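You operate a simulated robot arm through the tools that you are given. There is no shell and no other tool. Be economical: measure what you need, move in short steps, check, and stop when the job is done.

Carry out the task below with a simulated robot arm. There is one attempt and no reset: what you move stays moved.

JOB
Gauge the blue-clip and red-clip labels; put the double one in the red tote.
Fine: a double reads 150; lever up after each; the single label goes back.

The check looks at the end state, three seconds after you hand in, the way a careful person would. Anything else that was tipped, shoved, dropped, spilled or broken makes it a failure.

ROBOT AND FRAMES
A 7-joint arm with a two-finger parallel gripper, fixed in place. Base frame: the origin is at the foot of the arm, x ahead of it, y to its left, z up; the work surface is at about z = 900. Readings come in mm, degrees, newtons and seconds.
With the tool pointing down near the work surface it reaches from about 460 to 920 mm from the base axis. Its first joint turns from -115.0 to 115.0 degrees. Payload 3.91 kg.
The tool frame sits at the grasp point between the pads (the TCP): z along the fingers, y along the line on which they close. The tips reach 30 mm beyond it. The gripper opens to 110 mm. The fingers are 20 mm wide and 10 mm thick; the gripper's body (48 by 112 mm) begins 55 mm behind the TCP.
Orientation is told as [roll, pitch, yaw] about the base's x, y, z axes, in that order, counted from this pose: with the fingers straight down and closing along the base's y, the tool's x points along the base's -x, its y along +y and its z along -z.

CONTROLS
- The arm moves only by the tool apply_moves. Its argument "steps" is a list of rows, each a list of 3 entries, a list of its own where there are three numbers: the shift along the tool's x, y, z in mm, then the turn, a rotation vector about the tool's x, y, z in degrees, then the finger opening in mm, from 0 to 110. In form: [[[tx, ty, tz], [ax, ay, az], fingers], ...]. A call has 1 to 12 rows; each row shifts and turns the commanded pose from where the row before left it, along the tool's axes as they then stand. Rows are played at 5 a second. More than 50 mm and 8.6 degrees between two rows, or a gripper value outside its range, and nothing of the call is played. A pose out of reach is approached as far as the arm can. The call stops where the force on the tool passes 90 N (or 10 N more than at its start, if that is more) or the arm is blocked; 0.2 s more then pass. Each finger travels about 153 mm/s and halts on what it meets, pressing with about 34 N; the grip force reading is that of the motor and also rises with nothing between the fingers. The clock runs only during rows and for 0.2 s after the last one: add rows that do not move to give the fingers time. It gives the time, the measured TCP pose, the force on the tool (base axes), the opening and the grip force at its end, in the units of the frame above (readings bear some noise), with the torque about the TCP (base axes, N m) and any sound that the robot's microphone picked up.
- Cameras (640 x 400 px; columns grow to the right, rows downward): "scene" is fixed at [400.7, -500.2, 1644.3]; the picture's right is [0.99, -0.16, 0.00], its down [-0.09, -0.55, -0.83] and it looks along [0.13, 0.82, -0.55] (base axes); focal length 343 px, centre (320, 200). "wrist" rides on the gripper at [72, 17, -103] in the tool frame; the picture's right is [-0.23, 0.97, 0.00], its down [-0.76, -0.18, -0.62] and it looks along [-0.61, -0.14, 0.78] (tool axes); focal length 222 px, centre (320, 200). There is no depth. A picture from a camera that has moved, and an enlarged one, comes with that camera's place and axes in the base frame and with its lens.
- camera(camera): a new picture of that camera. It takes no simulated time.
- lift_body(by): slides the trunk up (or, below 0, down) by that many mm; the arm rides with it, the base frame stays. It gives what a move gives, with no picture.
- close_up(camera, box): a new picture of the part [left, top, right, bottom] of that camera's present view, enlarged. It takes no simulated time.
- close_job(): hands the job in; it is judged then, once.

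Work in short steps. Places have to be worked out from the pictures, the camera data and where the tool is seen: move nearer, look again, correct. Check each grasp and each placing, and mend what went wrong. You have 120 turns and 84 pictures in all, those below and enlarged ones among them. Open the gripper and draw the arm clear of the work before you hand the job in, unless the task says otherwise; then end with one line.

The tools are called after "Emit:" as name(argument=value, ...) on one line, values as JSON. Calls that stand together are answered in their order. apply_moves: Moves the arm, as the interface text tells. Its arguments: {"type":"object","properties":{"steps":{"type":"array"}},"required":["steps"]} The other tools are called the same way: lift_body (by) slides the trunk up or down; camera (camera) takes a picture; close_up (camera, box) takes an enlarged picture of a part of a camera's view; close_job () hands the job in.

At the start:

```text
time_s: 0.0
tcp_pos: [548.2, 88.0, 1441.9]
tcp_rot: [0.0, 0.0, 0.0]
force: [-0.1, 0.5, 0.1]
moment: [-0.03, -0.05, -0.02]
opening: 110.0
grip_force: 0.1
trunk travel left (down, up): [-825.0, 165.0]
```

scene: 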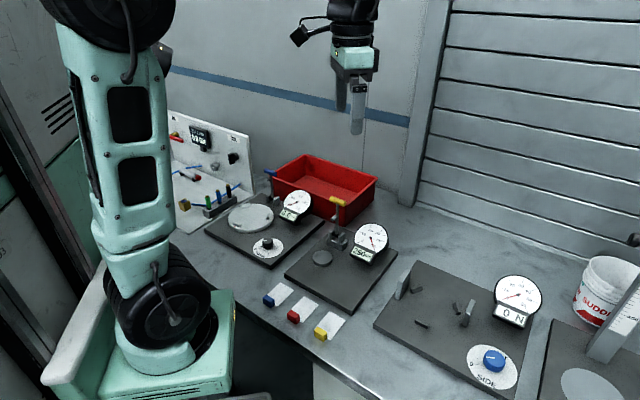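
wrist: 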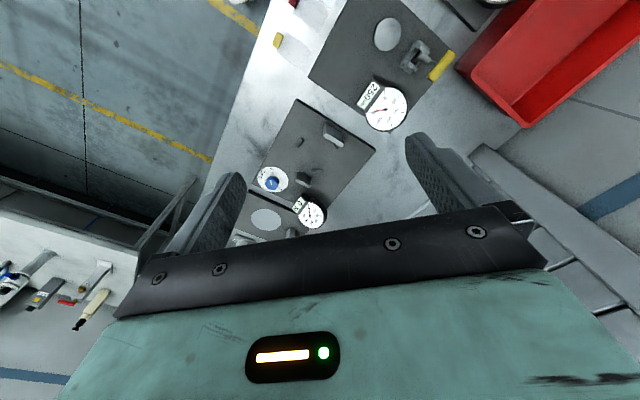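

I see several gauges on the bench and three clip-ended labels (blue, red, yellow). I'll enlarge the views of the thickness gauge station and the labels.

Emit:
close_up(camera="scene", box=[240, 180, 400, 350])

Emit:
close_up(camera="scene", box=[370, 240, 640, 400])

Emit:
close_up(camera="scene", box=[160, 110, 320, 270])

```text
2.35 times, centred on (320, 265) of scene
camera zoom: at [400.7, -500.2, 1644.3], right [0.99, -0.16, 0.0], down [-0.09, -0.55, -0.83], along [0.13, 0.82, -0.55], focal length 807 px, centre (320, 47)
```

zoom: 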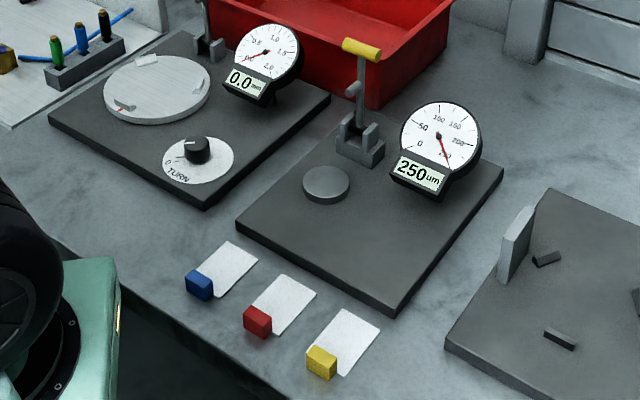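

```text
2.37 times, centred on (505, 320) of scene
camera zoom: at [400.7, -500.2, 1644.3], right [0.99, -0.16, 0.0], down [-0.09, -0.55, -0.83], along [0.13, 0.82, -0.55], focal length 813 px, centre (-118, -84)
```

zoom: 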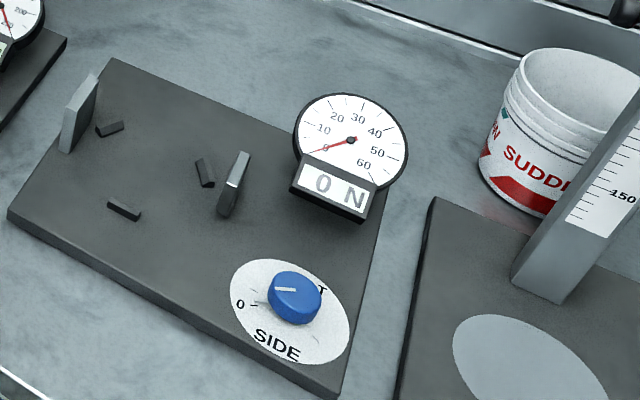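

```text
2.50 times, centred on (240, 190) of scene
camera zoom: at [400.7, -500.2, 1644.3], right [0.99, -0.16, 0.0], down [-0.09, -0.55, -0.83], along [0.13, 0.82, -0.55], focal length 857 px, centre (520, 225)
```

zoom: 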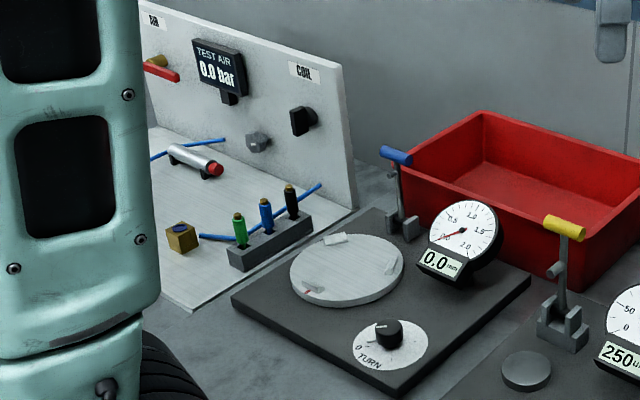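

The micrometre gauge (250 µm, yellow lever) looks like the label gauge, with its anvil around (528, 262) and its lever near (586, 325). The clips are near (360,128), (420,67) and (480,7). I'll move closer for a wrist view of the gauge.

Emit:
apply_moves(steps=[[[16, 20, 30], [0, 0, 0], 110], [[16, 20, 30], [0, 0, 0], 110], [[16, 20, 30], [0, 0, 0], 110], [[16, 20, 30], [0, 0, 0], 110], [[16, 20, 30], [0, 0, 0], 110], [[16, 20, 30], [0, 0, 0], 110], [[16, 20, 30], [0, 0, 0], 110], [[16, 20, 30], [0, 0, 0], 110], [[16, 20, 30], [0, 0, 0], 110], [[16, 20, 30], [0, 0, 0], 110]])

Emit:
camera(camera="wrist")

```text
time_s: 2.2
tcp_pos: [387.0, 289.0, 1142.1]
tcp_rot: [0.0, 0.0, 0.0]
force: [0.0, -0.1, -0.3]
moment: [0.01, 0.01, -0.02]
opening: 110.0
grip_force: 0.1
trunk travel left (down, up): [-825.0, 165.0]
```

```text
78 pictures are left
camera wrist: at [315.9, 305.9, 1245.5], right [0.23, 0.97, 0.0], down [0.76, -0.18, 0.62], along [0.61, -0.14, -0.78], focal length 222 px, centre (320, 200)
```

wrist: 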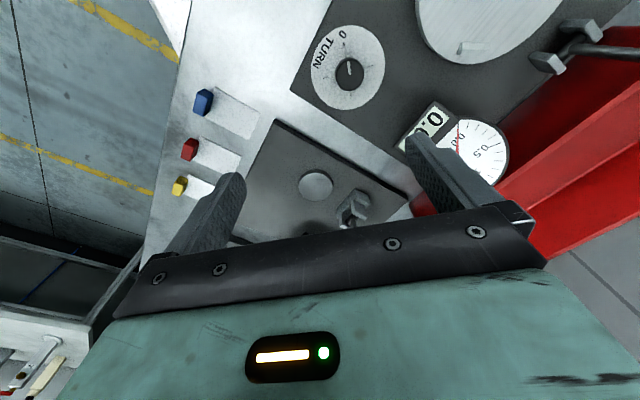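

The wrist view confirms anvil ~(529,256), blue clip ~(363,127), red clip ~(422,66). Zooming tightly to understand the lever mechanism, the labels and the boards.

Emit:
close_up(camera="scene", box=[300, 190, 364, 270])

Emit:
close_up(camera="scene", box=[250, 275, 350, 345])

Emit:
close_up(camera="wrist", box=[240, 120, 420, 240])

```text
5.00 times, centred on (332, 230) of scene
camera zoom: at [400.7, -500.2, 1644.3], right [0.99, -0.16, 0.0], down [-0.09, -0.55, -0.83], along [0.13, 0.82, -0.55], focal length 1714 px, centre (260, 50)
```

zoom: 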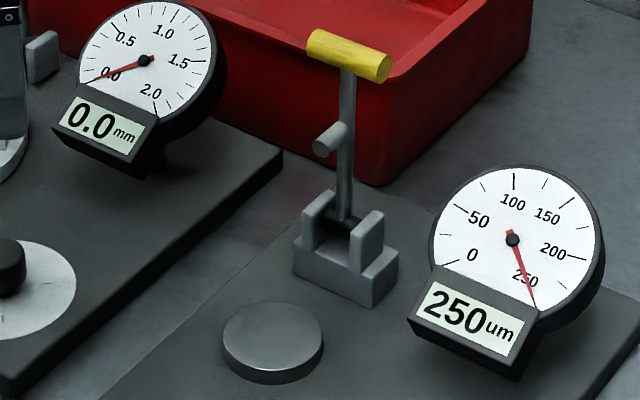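

```text
5.71 times, centred on (300, 310) of scene
camera zoom: at [400.7, -500.2, 1644.3], right [0.99, -0.16, 0.0], down [-0.09, -0.55, -0.83], along [0.13, 0.82, -0.55], focal length 1959 px, centre (434, -429)
```

zoom: 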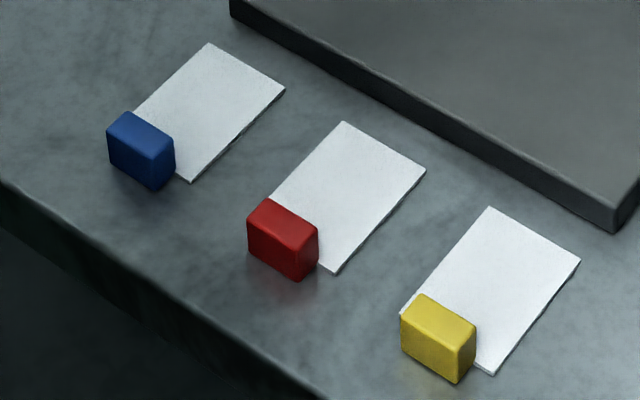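

```text
3.33 times, centred on (330, 180) of wrist
camera zoom: at [315.9, 305.9, 1245.5], right [0.23, 0.97, 0.0], down [0.76, -0.18, 0.62], along [0.61, -0.14, -0.78], focal length 740 px, centre (287, 267)
```

zoom: 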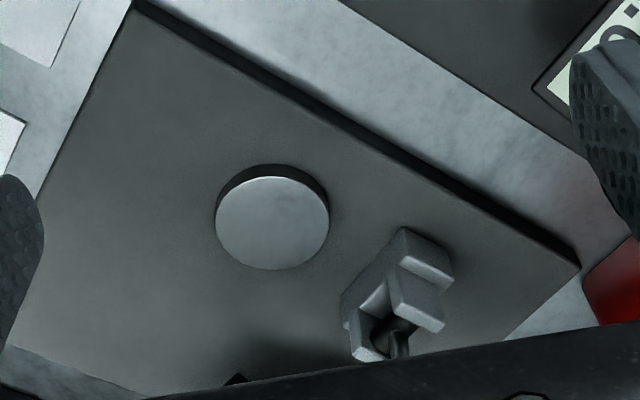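

The lever folds about its pivot towards the anvil, and its pin lands on the anvil centre. I'll therefore place labels with the clip out to the side, gripping each clip across its width (yaw +45 to pick, −45 to place). Next I move above the blue clip, which is also a test of the reach.

Emit:
apply_moves(steps=[[[6, -40, 15], [0, 0, 0], 110], [[6, -40, 15], [0, 0, 0], 110], [[6, -40, 15], [0, 0, 0], 110], [[6, -42, 15], [0, 0, 0], 110], [[0, 0, 0], [0, 0, -7.5], 90], [[0, 0, 0], [0, 0, -7.5], 80], [[0, 0, 0], [0, 0, -7.5], 70], [[0, 0, 0], [0, 0, -7.5], 60], [[0, 0, 0], [0, 0, -7.5], 60], [[0, 0, 0], [0, 0, -7.5], 60]])

Emit:
camera(camera="wrist")

Emit:
camera(camera="scene")

```text
time_s: 4.4
tcp_pos: [363.4, 126.8, 1081.7]
tcp_rot: [0.0, 0.0, 45.1]
force: [-0.3, 0.0, 0.3]
moment: [-0.01, -0.02, 0.04]
opening: 59.9
grip_force: 0.1
trunk travel left (down, up): [-825.0, 165.0]
```

```text
74 pictures are left
camera wrist: at [301.8, 88.3, 1185.7], right [-0.53, 0.85, 0.0], down [0.66, 0.41, 0.62], along [0.53, 0.33, -0.78], focal length 222 px, centre (320, 200)
```

wrist: 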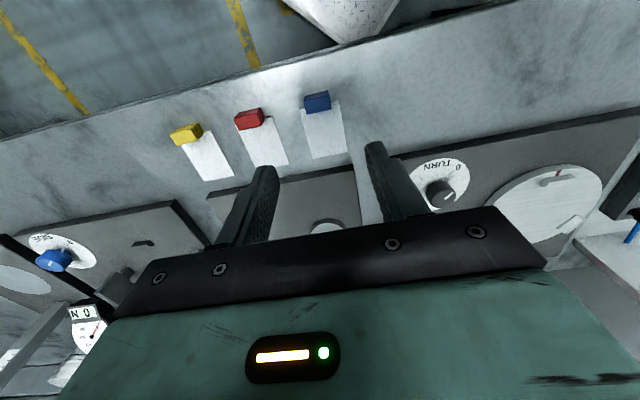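

```text
73 pictures are left
```

scene: 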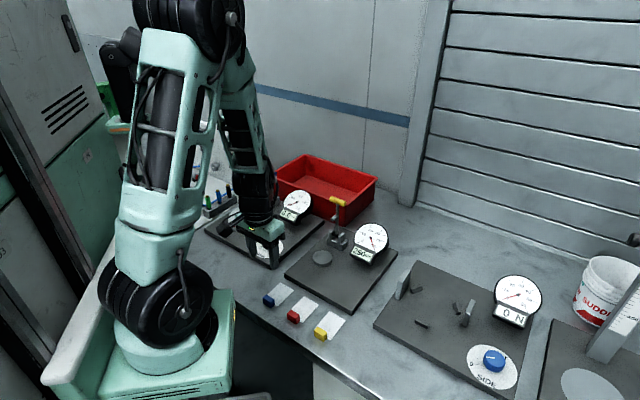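

The arm reaches above the blue clip, which I now put at ~(366,124) with its label axis at ~44°. I'll lower partway and look again.

Emit:
apply_moves(steps=[[[0, -3, 30], [0, 0, 0], 60], [[0, 0, 30], [0, 0, 0], 60], [[0, 0, 30], [0, 0, 0], 60]])

Emit:
camera(camera="wrist")

Emit:
close_up(camera="scene", box=[220, 240, 340, 340])

```text
time_s: 5.2
tcp_pos: [367.3, 124.5, 990.5]
tcp_rot: [0.0, 0.0, 44.9]
force: [-0.3, -0.1, -0.6]
moment: [0.03, -0.01, -0.01]
opening: 60.2
grip_force: 0.1
trunk travel left (down, up): [-825.0, 165.0]
```

```text
72 pictures are left
camera wrist: at [304.4, 85.6, 1094.4], right [-0.53, 0.85, 0.0], down [0.66, 0.41, 0.62], along [0.53, 0.33, -0.78], focal length 222 px, centre (320, 200)
```

wrist: 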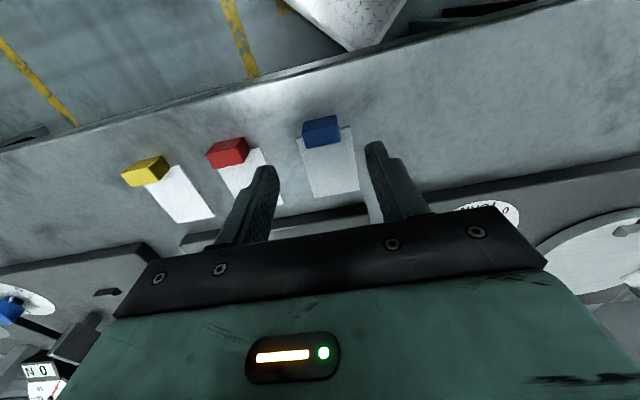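

```text
4.00 times, centred on (280, 290) of scene
camera zoom: at [400.7, -500.2, 1644.3], right [0.99, -0.16, 0.0], down [-0.09, -0.55, -0.83], along [0.13, 0.82, -0.55], focal length 1371 px, centre (480, -160)
```

zoom: 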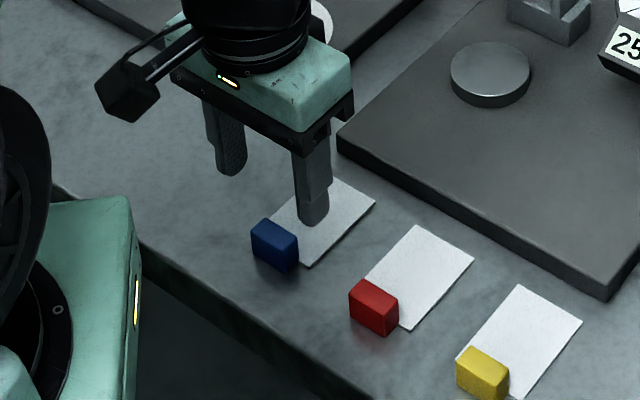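

Enlarging the wrist view on the clip for a finer fix.

Emit:
close_up(camera="wrist", box=[270, 90, 400, 210])

```text
3.33 times, centred on (335, 150) of wrist
camera zoom: at [304.4, 85.6, 1094.4], right [-0.53, 0.85, 0.0], down [0.66, 0.41, 0.62], along [0.53, 0.33, -0.78], focal length 740 px, centre (270, 367)
```

zoom: 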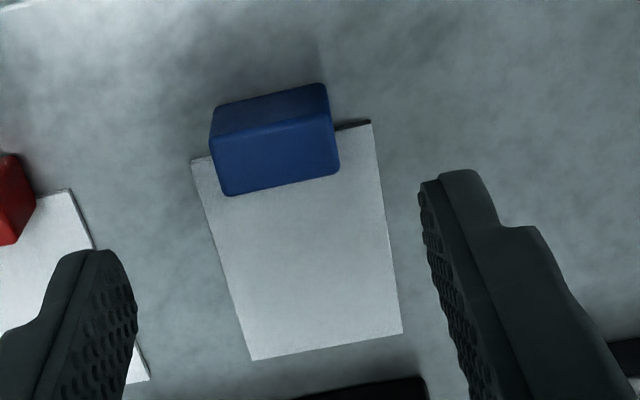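

Clip top is ~22 mm high with its centre at ~(365,125), and it is ~29 mm wide. I'll lower so the tips sit ~6 mm above the table, then close gently.

Emit:
apply_moves(steps=[[[1, 2, 18], [0, 0, 0], 60], [[0, 0, 18], [0, 0, 0], 60], [[0, 0, 18], [0, 0, 0], 60], [[0, 0, 0], [0, 0, 0], 40], [[0, 0, 0], [0, 0, 0], 32], [[0, 0, 0], [0, 0, 0], 26], [[0, 0, 0], [0, 0, 0], 22], [[0, 0, 0], [0, 0, 0], 22]])

Emit:
camera(camera="wrist")

Emit:
close_up(camera="scene", box=[240, 250, 340, 340])

```text
time_s: 7.0
tcp_pos: [365.9, 128.0, 937.2]
tcp_rot: [0.1, 0.0, 45.0]
force: [-0.5, 0.3, 0.7]
moment: [-0.02, -0.01, 0.02]
opening: 28.4
grip_force: 34.5
trunk travel left (down, up): [-825.0, 165.0]
```

```text
69 pictures are left
camera wrist: at [302.2, 88.0, 1040.5], right [-0.53, 0.85, 0.0], down [0.66, 0.41, 0.62], along [0.53, 0.33, -0.78], focal length 222 px, centre (320, 200)
```

wrist: 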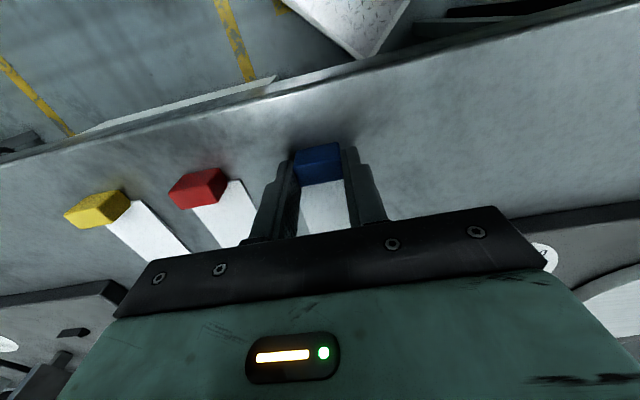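

```text
4.44 times, centred on (290, 295) of scene
camera zoom: at [400.7, -500.2, 1644.3], right [0.99, -0.16, 0.0], down [-0.09, -0.55, -0.83], along [0.13, 0.82, -0.55], focal length 1524 px, centre (453, -222)
```

zoom: 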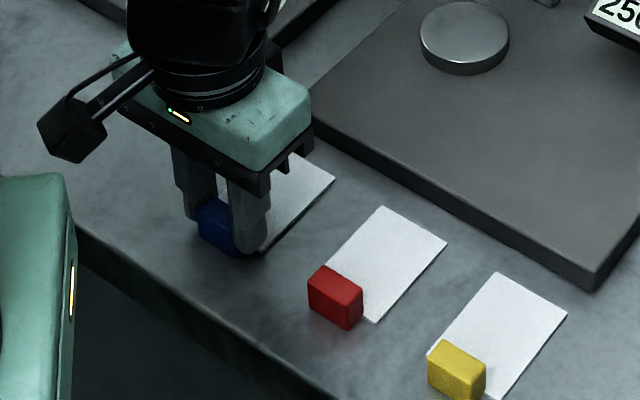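

Gripped at 28.4 mm; the pick pose (366,128,937, yaw 45) is noted for returning the label. Lifting, moving toward the gauge and turning to yaw −45 short of the lever.

Emit:
apply_moves(steps=[[[0, 0, -20], [0, 0, 0], 22], [[0, 0, -40], [0, 0, 0], 22], [[0, 0, -40], [0, 0, 0], 22], [[-35, 0, 0], [0, 0, 0], 22], [[-35, 0, 0], [0, 0, 0], 22], [[-35, 0, 0], [0, 0, 0], 22]])

Emit:
apply_moves(steps=[[[0, 0, 0], [0, 0, 7.5], 22], [[0, 0, 0], [0, 0, 7.5], 22], [[0, 0, 0], [0, 0, 7.5], 22], [[0, 0, 0], [0, 0, 7.5], 22], [[0, 0, 0], [0, 0, 7.5], 22], [[0, 0, 0], [0, 0, 7.5], 22], [[0, 0, 0], [0, 0, 7.5], 22], [[0, 0, 0], [0, 0, 7.5], 22], [[0, 0, 0], [0, 0, 7.5], 22], [[0, 0, 0], [0, 0, 7.5], 22], [[0, 0, 0], [0, 0, 7.5], 22], [[0, 0, 0], [0, 0, 7.5], 22]])

Emit:
camera(camera="wrist")

Emit:
close_up(camera="scene", box=[220, 160, 400, 300])

```text
time_s: 8.4
tcp_pos: [436.0, 198.3, 1037.5]
tcp_rot: [0.0, 0.0, 45.0]
force: [-0.8, -0.4, 0.8]
moment: [0.01, 0.02, 0.0]
opening: 28.5
grip_force: 33.7
trunk travel left (down, up): [-825.0, 165.0]
```

```text
time_s: 11.0
tcp_pos: [438.8, 199.9, 1037.1]
tcp_rot: [0.0, 0.0, -45.1]
force: [-0.5, 0.7, -0.1]
moment: [-0.02, 0.01, -0.01]
opening: 28.6
grip_force: 33.9
trunk travel left (down, up): [-825.0, 165.0]
```

```text
67 pictures are left
camera wrist: at [400.2, 263.9, 1141.6], right [0.85, 0.53, 0.0], down [0.41, -0.67, 0.62], along [0.33, -0.53, -0.78], focal length 222 px, centre (320, 200)
```

wrist: 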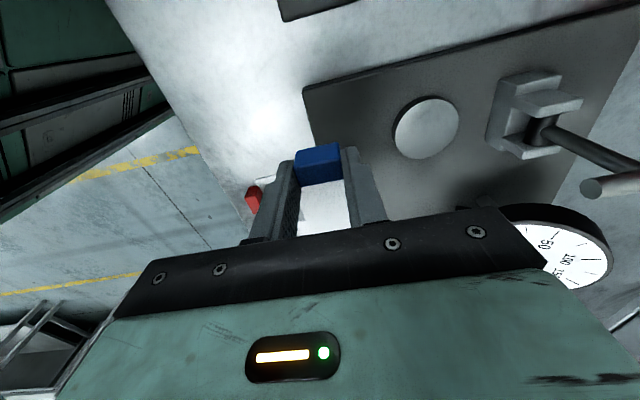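

```text
2.86 times, centred on (310, 230) of scene
camera zoom: at [400.7, -500.2, 1644.3], right [0.99, -0.16, 0.0], down [-0.09, -0.55, -0.83], along [0.13, 0.82, -0.55], focal length 979 px, centre (349, 114)
```

zoom: 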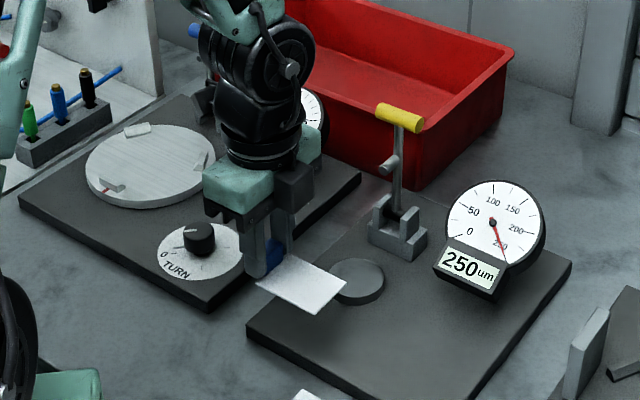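

Paper is rigid and well held; the wrist view puts the anvil at ~(534,250). To keep the gripper body clear of the lever's pin, I'll place the clip at ~(508,261). That is 26 mm out to the side and 10 mm away from the lever.

Emit:
apply_moves(steps=[[[-2, 31, 0], [0, 0, 0], 22], [[-2, 31, 0], [0, 0, 0], 22], [[-2, 31, 0], [0, 0, 0], 22], [[0, 0, 20], [0, 0, 0], 22], [[0, 0, 20], [0, 0, 0], 22], [[0, 0, 10], [0, 0, 0], 22]])

Emit:
camera(camera="wrist")

Emit:
close_up(camera="scene", box=[270, 180, 380, 290])

```text
time_s: 12.4
tcp_pos: [509.6, 261.9, 990.1]
tcp_rot: [0.1, 0.0, -45.0]
force: [-0.7, 0.1, 0.1]
moment: [-0.02, -0.03, -0.01]
opening: 28.4
grip_force: 34.3
trunk travel left (down, up): [-825.0, 165.0]
```

```text
65 pictures are left
camera wrist: at [470.4, 325.9, 1092.9], right [0.85, 0.53, 0.0], down [0.41, -0.66, 0.62], along [0.33, -0.53, -0.78], focal length 222 px, centre (320, 200)
```

wrist: 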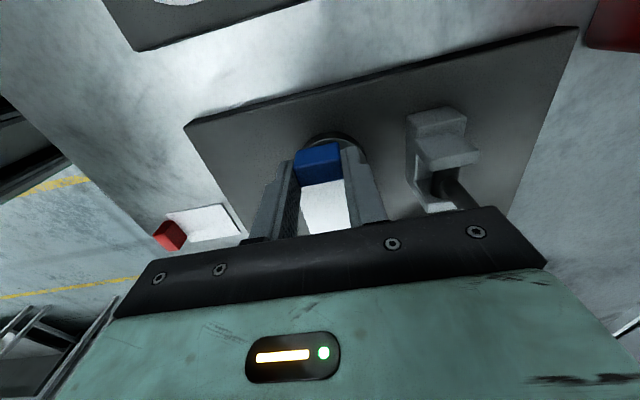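

```text
3.64 times, centred on (325, 235) of scene
camera zoom: at [400.7, -500.2, 1644.3], right [0.99, -0.16, 0.0], down [-0.09, -0.55, -0.83], along [0.13, 0.82, -0.55], focal length 1247 px, centre (302, 73)
```

zoom: 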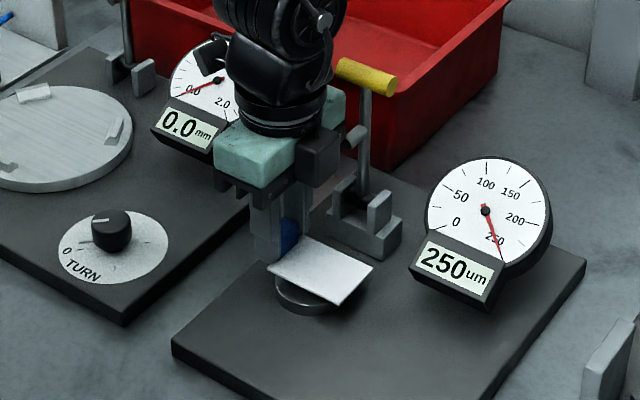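

The pin tip appears to be ~65 mm from the tool axis along the closing line, while the gripper body reaches 56. I'll shift 3 mm away, descend a bit and check the clearance closely.

Emit:
apply_moves(steps=[[[0, -3, 0], [0, 0, 0], 22], [[0, 0, 10], [0, 0, 0], 22], [[0, 0, 6], [0, 0, 0], 22]])

Emit:
close_up(camera="scene", box=[300, 190, 360, 250])

Emit:
close_up(camera="scene", box=[300, 235, 350, 285])

```text
time_s: 13.2
tcp_pos: [505.3, 259.6, 973.1]
tcp_rot: [-0.1, 0.0, -45.1]
force: [-1.3, 0.0, -0.1]
moment: [0.0, -0.05, 0.01]
opening: 28.7
grip_force: 34.0
trunk travel left (down, up): [-825.0, 165.0]
```

```text
6.67 times, centred on (330, 220) of scene
camera zoom: at [400.7, -500.2, 1644.3], right [0.99, -0.16, 0.0], down [-0.09, -0.55, -0.83], along [0.13, 0.82, -0.55], focal length 2285 px, centre (253, 67)
```

zoom: 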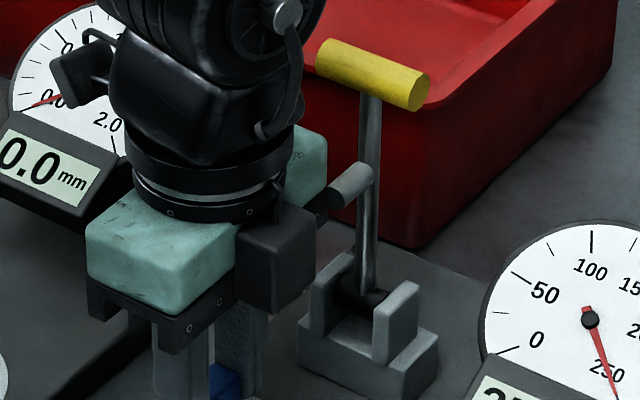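

```text
8.00 times, centred on (325, 260) of scene
camera zoom: at [400.7, -500.2, 1644.3], right [0.99, -0.16, 0.0], down [-0.09, -0.55, -0.83], along [0.13, 0.82, -0.55], focal length 2742 px, centre (280, -280)
```

zoom: 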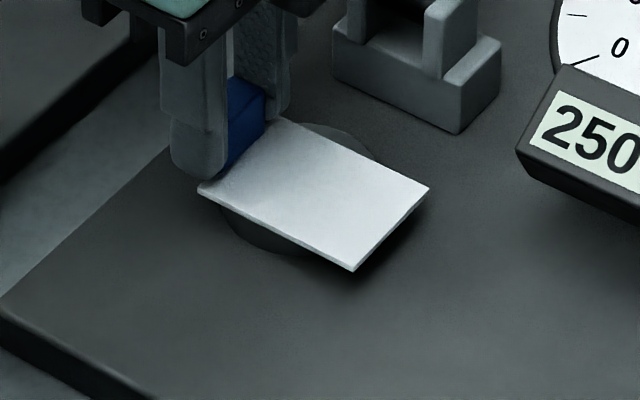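

No contact at pin height, so the gap is adequate. Lowering in small steps toward the anvil while watching the force.

Emit:
apply_moves(steps=[[[0, 0, 4], [0, 0, 0], 22], [[0, 0, 3], [0, 0, 0], 22], [[0, 0, 0], [0, 0, 0], 22]])

Emit:
close_up(camera="scene", box=[300, 235, 350, 285])

```text
time_s: 14.0
tcp_pos: [507.1, 259.2, 966.8]
tcp_rot: [0.2, -0.1, -45.1]
force: [-3.0, -1.9, 30.5]
moment: [-0.18, 0.01, -0.01]
opening: 28.6
grip_force: 34.0
trunk travel left (down, up): [-825.0, 165.0]
```

```text
8.00 times, centred on (325, 260) of scene
camera zoom: at [400.7, -500.2, 1644.3], right [0.99, -0.16, 0.0], down [-0.09, -0.55, -0.83], along [0.13, 0.82, -0.55], focal length 2742 px, centre (280, -280)
```

zoom: 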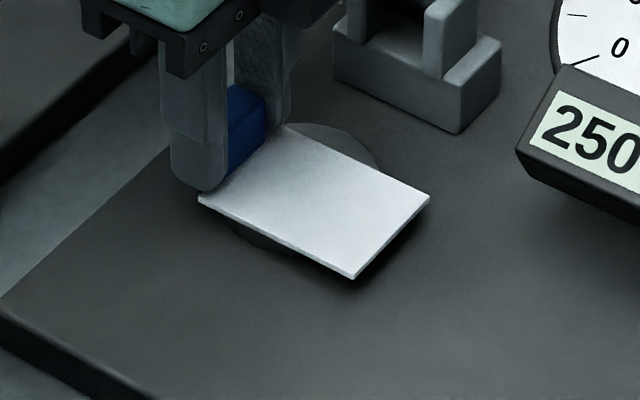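

Contact (30 N) at TCP z≈967, so the anvil top is near 929 and its centre is under the paper. Relieving 1 mm, opening slowly and checking that the label stays.

Emit:
apply_moves(steps=[[[0, 0, -0.8], [0, 0, 0], 26], [[0, 0, 0], [0, 0, 0], 32], [[0, 0, 0], [0, 0, 0], 38], [[0, 0, 0], [0, 0, 0], 44], [[0, 0, 0], [0, 0, 0], 48], [[0, 0, 0], [0, 0, 0], 48]])

Emit:
close_up(camera="scene", box=[290, 225, 360, 285])

Emit:
camera(camera="wrist")

```text
time_s: 15.4
tcp_pos: [506.2, 259.3, 965.3]
tcp_rot: [0.0, 0.0, -45.0]
force: [-0.1, -0.4, -1.1]
moment: [0.04, -0.01, 0.04]
opening: 47.9
grip_force: 0.0
trunk travel left (down, up): [-825.0, 165.0]
```

```text
6.67 times, centred on (325, 255) of scene
camera zoom: at [400.7, -500.2, 1644.3], right [0.99, -0.16, 0.0], down [-0.09, -0.55, -0.83], along [0.13, 0.82, -0.55], focal length 2285 px, centre (287, -167)
```

zoom: 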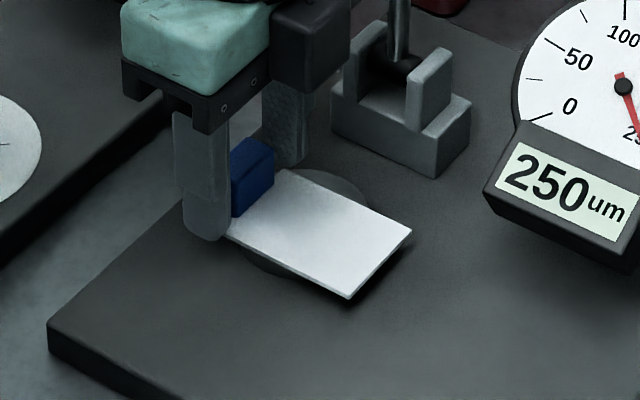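

```text
59 pictures are left
camera wrist: at [467.9, 323.3, 1069.4], right [0.85, 0.53, 0.0], down [0.41, -0.66, 0.62], along [0.33, -0.53, -0.78], focal length 222 px, centre (320, 200)
```

wrist: 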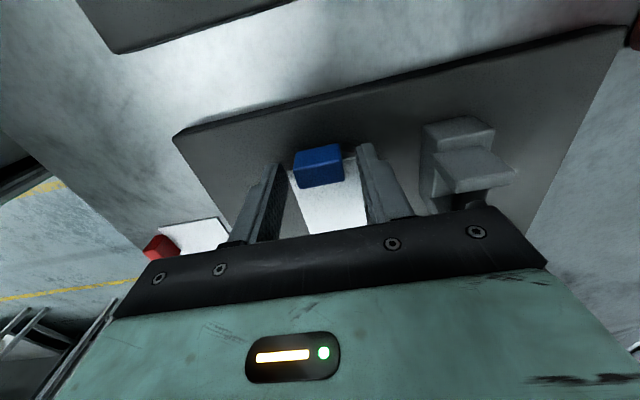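

The label sits steadily on the anvil. Retreating straight up, then looking at the lever handle.

Emit:
apply_moves(steps=[[[0, 0, -10], [0, 0, 0], 50], [[0, 0, -40], [0, 0, 0], 50], [[0, 0, -45], [0, 0, 0], 50], [[0, 0, -45], [0, 0, 0], 50], [[0, 0, -45], [0, 0, 0], 50], [[0, 0, -40], [0, 0, 0], 50]])

Emit:
camera(camera="wrist")

```text
time_s: 16.8
tcp_pos: [507.7, 258.6, 1190.8]
tcp_rot: [-0.1, 0.0, -45.0]
force: [0.2, -0.1, 0.5]
moment: [0.02, 0.04, -0.01]
opening: 50.0
grip_force: 0.1
trunk travel left (down, up): [-825.0, 165.0]
```

```text
58 pictures are left
camera wrist: at [468.8, 322.6, 1294.2], right [0.85, 0.53, 0.0], down [0.41, -0.66, 0.62], along [0.33, -0.53, -0.78], focal length 222 px, centre (320, 200)
```

wrist: 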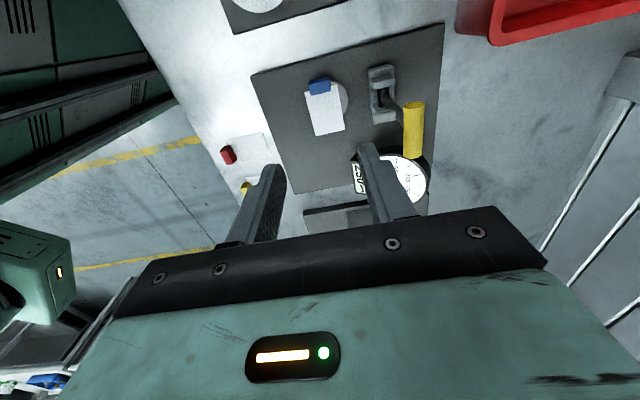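

Triangulating gives handle centre ≈(581,303,1097), axis along (0.7,−0.7), pivot z ~970. I'll hover over the gauge-side half of the handle and verify before grasping.

Emit:
apply_moves(steps=[[[-17, 42, 0], [0, 0, 0], 50], [[-17, 41, 0], [0, 0, 0], 50], [[0, 0, 18], [0, 0, 0], 50], [[0, 0, 0], [0, 0, 0], 50]])

Emit:
camera(camera="wrist")

Emit:
close_up(camera="scene", box=[290, 150, 390, 270])

```text
time_s: 17.8
tcp_pos: [589.9, 293.0, 1171.2]
tcp_rot: [-0.1, 0.0, -45.0]
force: [-0.8, -0.6, 0.0]
moment: [-0.01, 0.0, -0.01]
opening: 50.2
grip_force: 0.0
trunk travel left (down, up): [-825.0, 165.0]
```

```text
57 pictures are left
camera wrist: at [551.0, 357.4, 1274.8], right [0.85, 0.53, 0.0], down [0.41, -0.66, 0.62], along [0.33, -0.53, -0.78], focal length 222 px, centre (320, 200)
```

wrist: 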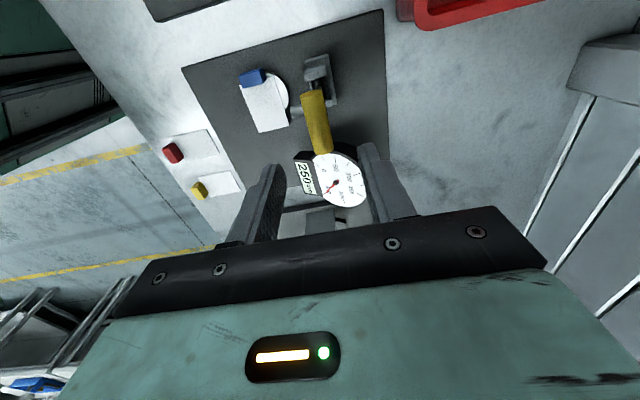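

```text
3.33 times, centred on (340, 210) of scene
camera zoom: at [400.7, -500.2, 1644.3], right [0.99, -0.16, 0.0], down [-0.09, -0.55, -0.83], along [0.13, 0.82, -0.55], focal length 1143 px, centre (253, 167)
```

zoom: 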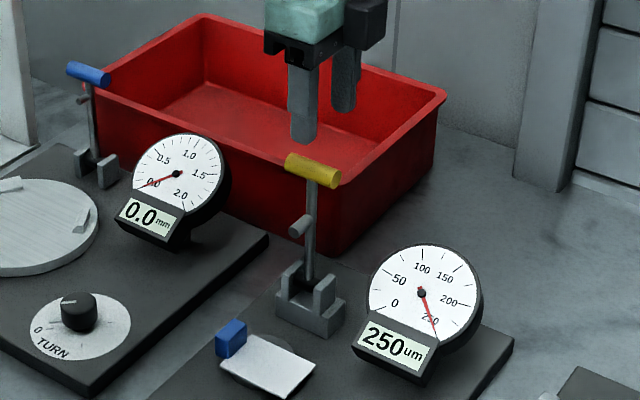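

Two wrist rays agree on handle centre (582,303,1097). I'll descend over its gauge-side half and close.

Emit:
apply_moves(steps=[[[-2, 1.3, 20], [0, 0, 0], 50], [[0, 0, 20], [0, 0, 0], 50], [[0, 0, 21], [0, 0, 0], 50], [[0, 0, 0], [0, 0, 0], 36], [[0, 0, 0], [0, 0, 0], 24], [[0, 0, 0], [0, 0, 0], 16], [[0, 0, 0], [0, 0, 0], 10], [[0, 0, 0], [0, 0, 0], 10]])

Emit:
close_up(camera="scene", box=[290, 170, 380, 270])

Emit:
camera(camera="wrist")

```text
time_s: 19.6
tcp_pos: [590.2, 293.6, 1112.7]
tcp_rot: [0.0, -0.1, -44.9]
force: [0.0, -0.2, -3.2]
moment: [0.07, 0.01, 0.01]
opening: 17.0
grip_force: 44.3
trunk travel left (down, up): [-825.0, 165.0]
```

```text
4.00 times, centred on (335, 220) of scene
camera zoom: at [400.7, -500.2, 1644.3], right [0.99, -0.16, 0.0], down [-0.09, -0.55, -0.83], along [0.13, 0.82, -0.55], focal length 1371 px, centre (260, 120)
```

zoom: 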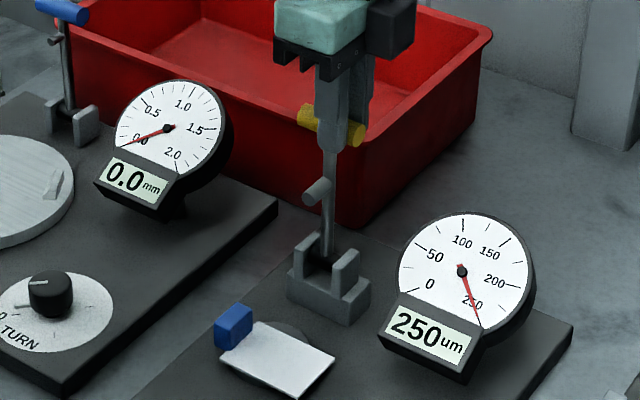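

```text
54 pictures are left
camera wrist: at [551.7, 357.0, 1215.8], right [0.85, 0.53, 0.0], down [0.41, -0.66, 0.62], along [0.33, -0.53, -0.78], focal length 222 px, centre (320, 200)
```

wrist: 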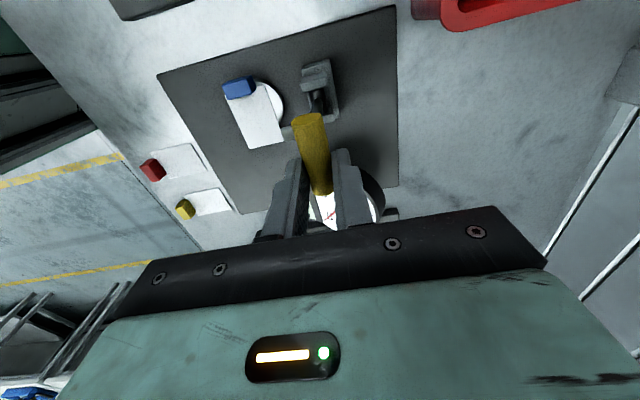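

The handle is gripped (17 mm), but the finger may foul the rod once the lever tilts. I'll reopen, slide 6 mm further toward the handle's end and regrip.

Emit:
apply_moves(steps=[[[0, 0, 0], [0, 0, 0], 30], [[0, 0, 0], [0, 0, 0], 30], [[-6, 0, 2], [0, 0, 0], 30], [[0, 0, 0], [0, 0, 0], 20], [[0, 0, 0], [0, 0, 0], 10], [[0, 0, 0], [0, 0, 0], 10]])

Emit:
close_up(camera="scene", box=[310, 180, 360, 230])

```text
time_s: 21.0
tcp_pos: [594.6, 288.5, 1110.7]
tcp_rot: [0.1, 0.1, -45.0]
force: [-1.2, 1.6, 0.6]
moment: [0.01, 0.06, 0.02]
opening: 16.9
grip_force: 44.8
trunk travel left (down, up): [-825.0, 165.0]
```

```text
8.00 times, centred on (335, 205) of scene
camera zoom: at [400.7, -500.2, 1644.3], right [0.99, -0.16, 0.0], down [-0.09, -0.55, -0.83], along [0.13, 0.82, -0.55], focal length 2742 px, centre (200, 160)
```

zoom: 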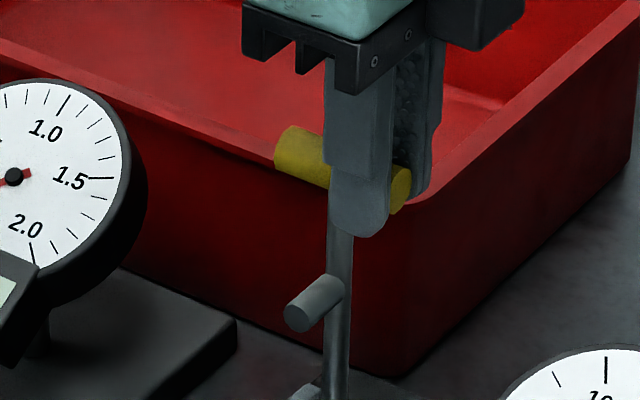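

The far finger now clears the rod. Pulling the lever down along an arc (R≈129), first 30°, checking the forces.

Emit:
apply_moves(steps=[[[0, -16.8, 1.1], [0, 0, 0], 10], [[0, -16.6, 3.3], [0, 0, 0], 10], [[0, -16, 5.4], [0, 0, 0], 10], [[0, -15.1, 7.5], [0, 0, 0], 10], [[0, 0, 0], [0, 0, 0], 10]])

Emit:
close_up(camera="scene", box=[280, 180, 390, 290])

```text
time_s: 22.2
tcp_pos: [550.0, 244.1, 1091.8]
tcp_rot: [0.0, 0.0, -45.0]
force: [4.8, -0.4, -3.8]
moment: [-0.2, -0.48, 0.02]
opening: 17.0
grip_force: 44.8
trunk travel left (down, up): [-825.0, 165.0]
```

```text
3.64 times, centred on (335, 235) of scene
camera zoom: at [400.7, -500.2, 1644.3], right [0.99, -0.16, 0.0], down [-0.09, -0.55, -0.83], along [0.13, 0.82, -0.55], focal length 1247 px, centre (266, 73)
```

zoom: 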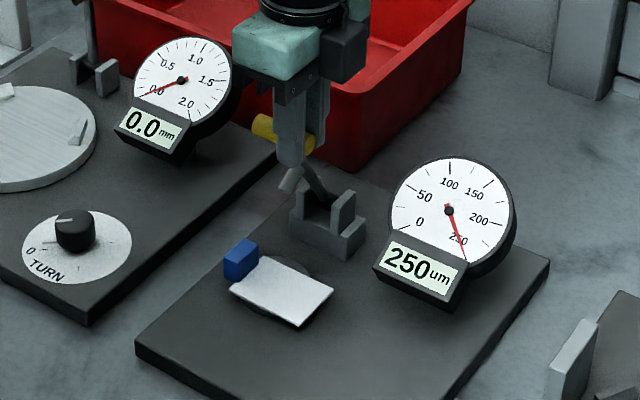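

Forces are small, so the arc fits. Continuing to 60°.

Emit:
apply_moves(steps=[[[0, -14, 9.4], [0, 0, 0], 10], [[0, -12.7, 11.1], [0, 0, 0], 10], [[0, -11.1, 12.7], [0, 0, 0], 10], [[0, -9.4, 14], [0, 0, 0], 10], [[0, 0, 0], [0, 0, 0], 10]])

Emit:
close_up(camera="scene", box=[280, 190, 390, 300])

```text
time_s: 23.4
tcp_pos: [516.5, 211.6, 1044.4]
tcp_rot: [0.1, 0.0, -45.0]
force: [7.2, 7.6, -4.5]
moment: [0.23, -0.21, 0.03]
opening: 17.1
grip_force: 44.7
trunk travel left (down, up): [-825.0, 165.0]
```

```text
3.64 times, centred on (335, 245) of scene
camera zoom: at [400.7, -500.2, 1644.3], right [0.99, -0.16, 0.0], down [-0.09, -0.55, -0.83], along [0.13, 0.82, -0.55], focal length 1247 px, centre (266, 36)
```

zoom: 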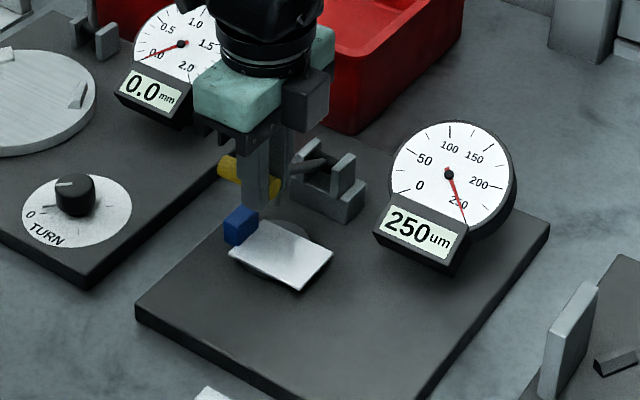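

Force is ~11 N radially inward, so I'll trim the radius slightly. I'm also tilting the fingers a little so their tips stay away from the label, going to 75°.

Emit:
apply_moves(steps=[[[0, -3.8, 7.5], [4, 0, 0], 10], [[0, -2.6, 7.5], [4, 0, 0], 10], [[0, -1.6, 7.8], [3, 0, 0], 10], [[0, -1.0, 8], [2, 0, 0], 10], [[0, 0, 0], [0, 0, 0], 10]])

Emit:
close_up(camera="scene", box=[290, 210, 370, 290])

Emit:
camera(camera="wrist")

```text
time_s: 24.6
tcp_pos: [511.8, 206.4, 1016.7]
tcp_rot: [-12.2, 0.0, -45.0]
force: [27.8, 29.5, -8.8]
moment: [0.71, -0.66, -0.07]
opening: 17.2
grip_force: 44.9
trunk travel left (down, up): [-825.0, 165.0]
```

```text
5.00 times, centred on (330, 250) of scene
camera zoom: at [400.7, -500.2, 1644.3], right [0.99, -0.16, 0.0], down [-0.09, -0.55, -0.83], along [0.13, 0.82, -0.55], focal length 1714 px, centre (270, -50)
```

zoom: 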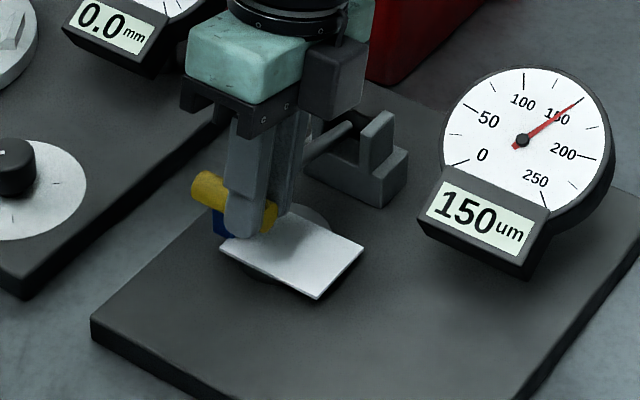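

```text
49 pictures are left
camera wrist: at [488.3, 285.2, 1113.2], right [0.83, 0.51, -0.21], down [0.51, -0.57, 0.65], along [0.21, -0.65, -0.73], focal length 222 px, centre (320, 200)
```

wrist: 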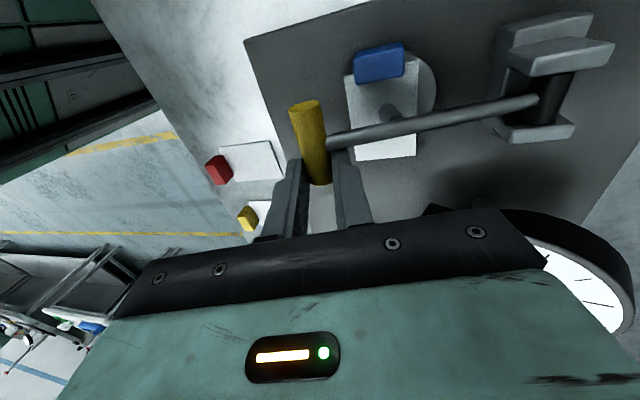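

The gauge shows 150, but the lever may not be fully seated and I'm pulling ~40 N outward. I'll ease the pull and press down a little further to confirm the reading settles.

Emit:
apply_moves(steps=[[[0, 2, 0.5], [0, 0, 0], 10], [[0, 2, 1], [0, 0, 0], 10], [[0, 0, 0], [0, 0, 0], 10], [[0, 0, 0], [0, 0, 0], 10]])

Emit:
close_up(camera="scene", box=[290, 210, 370, 290])

```text
time_s: 25.6
tcp_pos: [511.5, 206.9, 1012.2]
tcp_rot: [-12.9, 0.0, -45.0]
force: [18.1, 17.7, -6.1]
moment: [0.23, -0.55, 0.04]
opening: 17.1
grip_force: 44.8
trunk travel left (down, up): [-825.0, 165.0]
```

```text
5.00 times, centred on (330, 250) of scene
camera zoom: at [400.7, -500.2, 1644.3], right [0.99, -0.16, 0.0], down [-0.09, -0.55, -0.83], along [0.13, 0.82, -0.55], focal length 1714 px, centre (270, -50)
```

zoom: 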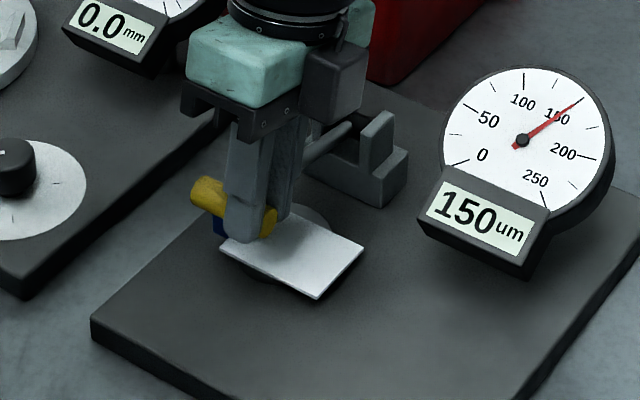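

Reading is steady at 150 but there's no seating force yet. I'll continue lowering until the pin actually seats.

Emit:
apply_moves(steps=[[[0, 3, 7], [0, 0, 0], 10], [[0, 2, 7], [0, 0, 0], 10], [[0, 0, 0], [0, 0, 0], 10]])

Emit:
close_up(camera="scene", box=[290, 210, 370, 290])

Emit:
camera(camera="wrist")

```text
time_s: 26.4
tcp_pos: [509.7, 203.9, 996.5]
tcp_rot: [-13.3, 0.0, -45.0]
force: [0.5, 1.6, -1.2]
moment: [-0.05, -0.03, 0.04]
opening: 17.0
grip_force: 44.3
trunk travel left (down, up): [-825.0, 165.0]
```

```text
5.00 times, centred on (330, 250) of scene
camera zoom: at [400.7, -500.2, 1644.3], right [0.99, -0.16, 0.0], down [-0.09, -0.55, -0.83], along [0.13, 0.82, -0.55], focal length 1714 px, centre (270, -50)
```

zoom: 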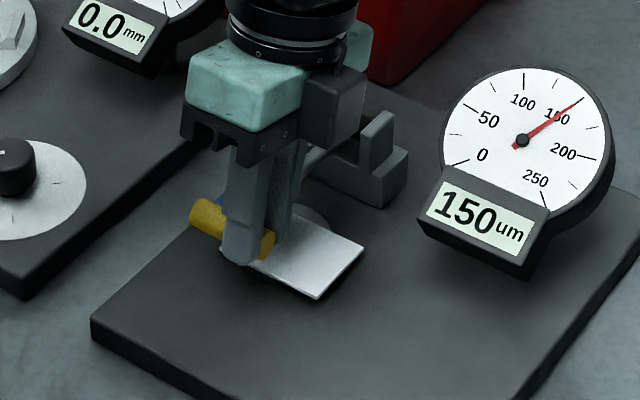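

```text
46 pictures are left
camera wrist: at [488.0, 284.8, 1094.3], right [0.83, 0.51, -0.22], down [0.52, -0.56, 0.65], along [0.2, -0.65, -0.73], focal length 222 px, centre (320, 200)
```

wrist: 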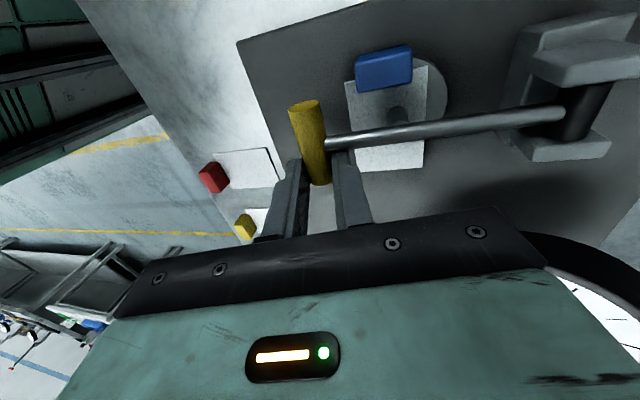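

Still 150. Lowering the last bit to seat the pin properly.

Emit:
apply_moves(steps=[[[0, 1.5, 6], [0, 0, 0], 10], [[0, 1.5, 6], [0, 0, 0], 10], [[0, 0, 0], [0, 0, 0], 10], [[0, 0, 0], [0, 0, 0], 10]])

Emit:
close_up(camera="scene", box=[290, 210, 370, 290])

```text
time_s: 27.4
tcp_pos: [510.5, 203.3, 987.3]
tcp_rot: [-13.0, 0.1, -45.1]
force: [-9.7, -14.8, 39.0]
moment: [-0.45, 0.44, 0.08]
opening: 17.1
grip_force: 45.0
trunk travel left (down, up): [-825.0, 165.0]
```

```text
5.00 times, centred on (330, 250) of scene
camera zoom: at [400.7, -500.2, 1644.3], right [0.99, -0.16, 0.0], down [-0.09, -0.55, -0.83], along [0.13, 0.82, -0.55], focal length 1714 px, centre (270, -50)
```

zoom: 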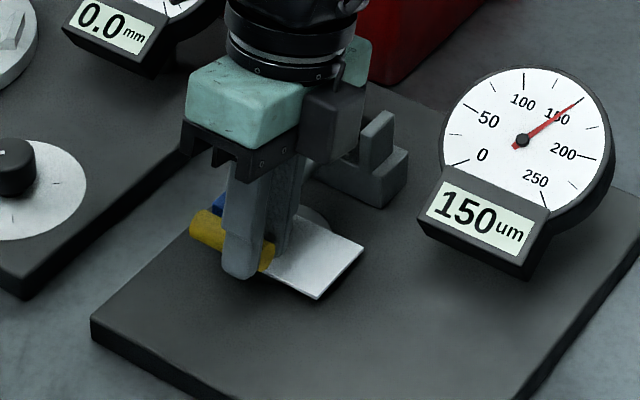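

Pin seated firmly (39 N): blue reads 150, so it is the double. Raising the lever back along the reverse path.

Emit:
apply_moves(steps=[[[0, -1.5, -6], [0, 0, 0], 10], [[0, -1.5, -6], [0, 0, 0], 10], [[0, -2, -7], [0, 0, 0], 10], [[0, -3, -7], [0, 0, 0], 10], [[0, -1, -1.5], [0, 0, 0], 10], [[0, 1, -8], [-2, 0, 0], 10], [[0, 1.6, -7.8], [-3, 0, 0], 10], [[0, 2.6, -7.5], [-4, 0, 0], 10], [[0, 3.8, -7.5], [-4, 0, 0], 10], [[0, 0, 0], [0, 0, 0], 10]])

```text
time_s: 29.6
tcp_pos: [515.1, 208.0, 1045.3]
tcp_rot: [-0.8, 0.2, -45.0]
force: [-35.1, -34.4, 20.6]
moment: [-0.96, 1.0, 0.07]
opening: 17.0
grip_force: 45.0
trunk travel left (down, up): [-825.0, 165.0]
```

Pushing ~50 N inward; easing 3 mm outward and continuing up the arc.

Emit:
apply_moves(steps=[[[0, -2.5, -1], [0, 0, 0], 10], [[0, 9.4, -14], [0, 0, 0], 10], [[0, 11.1, -12.7], [0, 0, 0], 10], [[0, 12.7, -11.1], [0, 0, 0], 10], [[0, 14, -9.4], [0, 0, 0], 10], [[0, 0, 0], [0, 0, 0], 10]])

```text
time_s: 31.0
tcp_pos: [552.1, 245.4, 1094.2]
tcp_rot: [0.2, 0.0, -45.0]
force: [-10.8, -7.1, 26.5]
moment: [-0.04, 0.23, -0.01]
opening: 16.9
grip_force: 45.1
trunk travel left (down, up): [-825.0, 165.0]
```

Forces fine; finishing the last 30° to upright.

Emit:
apply_moves(steps=[[[0, 15.1, -9], [0, 0, 0], 10], [[0, 16, -5.4], [0, 0, 0], 10], [[0, 16.6, -3.3], [0, 0, 0], 10], [[0, 16.8, -1.1], [0, 0, 0], 10], [[0, 0, 0], [0, 0, 0], 10]])

Emit:
close_up(camera="scene", box=[280, 180, 390, 290])

```text
time_s: 32.2
tcp_pos: [594.9, 289.3, 1110.3]
tcp_rot: [-0.2, 0.0, -45.0]
force: [-13.3, -11.2, 2.4]
moment: [-0.43, 0.16, 0.02]
opening: 16.8
grip_force: 44.9
trunk travel left (down, up): [-825.0, 165.0]
```

```text
3.64 times, centred on (335, 235) of scene
camera zoom: at [400.7, -500.2, 1644.3], right [0.99, -0.16, 0.0], down [-0.09, -0.55, -0.83], along [0.13, 0.82, -0.55], focal length 1247 px, centre (266, 73)
```

zoom: 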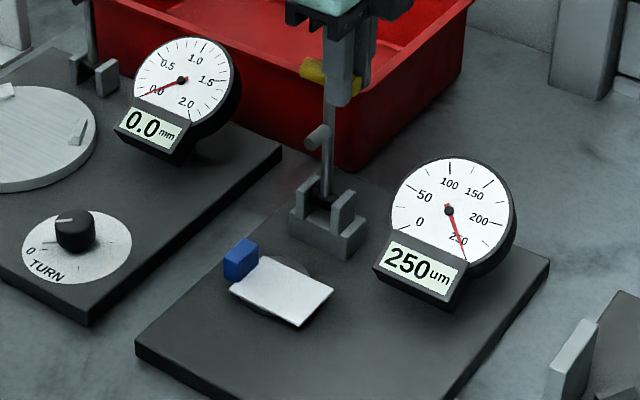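

Lever is upright and the gauge is back to 250. Releasing, rising, and going back above the blue clip.

Emit:
apply_moves(steps=[[[0, -0.5, 0], [0, 0, 0], 24], [[0, 0, 0], [0, 0, 0], 34], [[0, 0, 0], [0, 0, 0], 48], [[0, 0, -40], [0, 0, 0], 48], [[0, 0, -30], [0, 0, 0], 48], [[20, -42, 0], [0, 0, 0], 48], [[21, -41, 0], [0, 0, 0], 48], [[0, 0, 40], [0, 0, 0], 48], [[0, 0, 40], [0, 0, 0], 48]])

Emit:
camera(camera="wrist")

```text
time_s: 34.2
tcp_pos: [508.0, 259.7, 1101.0]
tcp_rot: [0.1, -0.1, -45.0]
force: [0.1, -0.1, 0.2]
moment: [0.03, -0.02, -0.05]
opening: 47.8
grip_force: 0.1
trunk travel left (down, up): [-825.0, 165.0]
```

```text
43 pictures are left
camera wrist: at [468.5, 323.2, 1205.0], right [0.85, 0.53, 0.0], down [0.41, -0.66, 0.62], along [0.33, -0.53, -0.78], focal length 222 px, centre (320, 200)
```

wrist: 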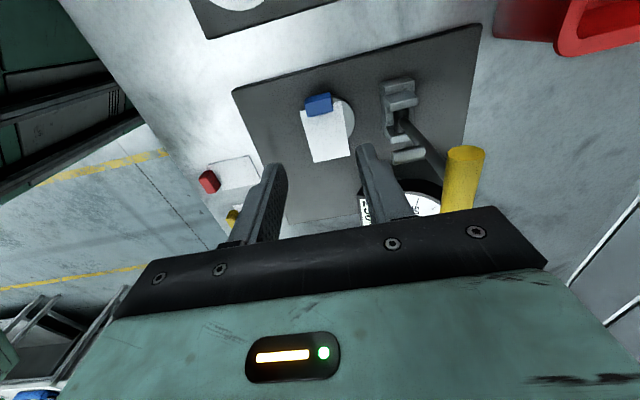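

Clip is still at ~(507,260). Descending and gripping it.

Emit:
apply_moves(steps=[[[0.5, -1, 45], [0, 0, 0], 48], [[0, 0, 45], [0, 0, 0], 48], [[0, 0, 30], [0, 0, 0], 48], [[0, 0, 15], [0, 0, 0], 48], [[0, 0, 0], [0, 0, 0], 36], [[0, 0, 0], [0, 0, 0], 28], [[0, 0, 0], [0, 0, 0], 22], [[0, 0, 0], [0, 0, 0], 22]])

Emit:
camera(camera="wrist")

```text
time_s: 36.0
tcp_pos: [506.5, 259.4, 965.6]
tcp_rot: [0.0, 0.0, -45.0]
force: [-0.7, -0.4, -0.6]
moment: [-0.04, 0.01, -0.01]
opening: 28.2
grip_force: 33.8
trunk travel left (down, up): [-825.0, 165.0]
```

```text
42 pictures are left
camera wrist: at [468.3, 323.9, 1068.8], right [0.85, 0.53, 0.0], down [0.41, -0.66, 0.62], along [0.33, -0.53, -0.78], focal length 222 px, centre (320, 200)
```

wrist: 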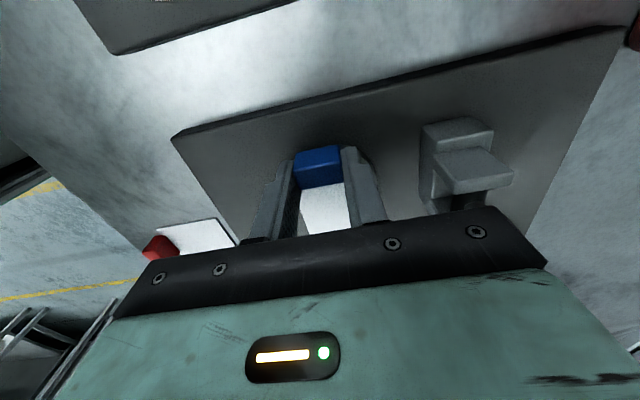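

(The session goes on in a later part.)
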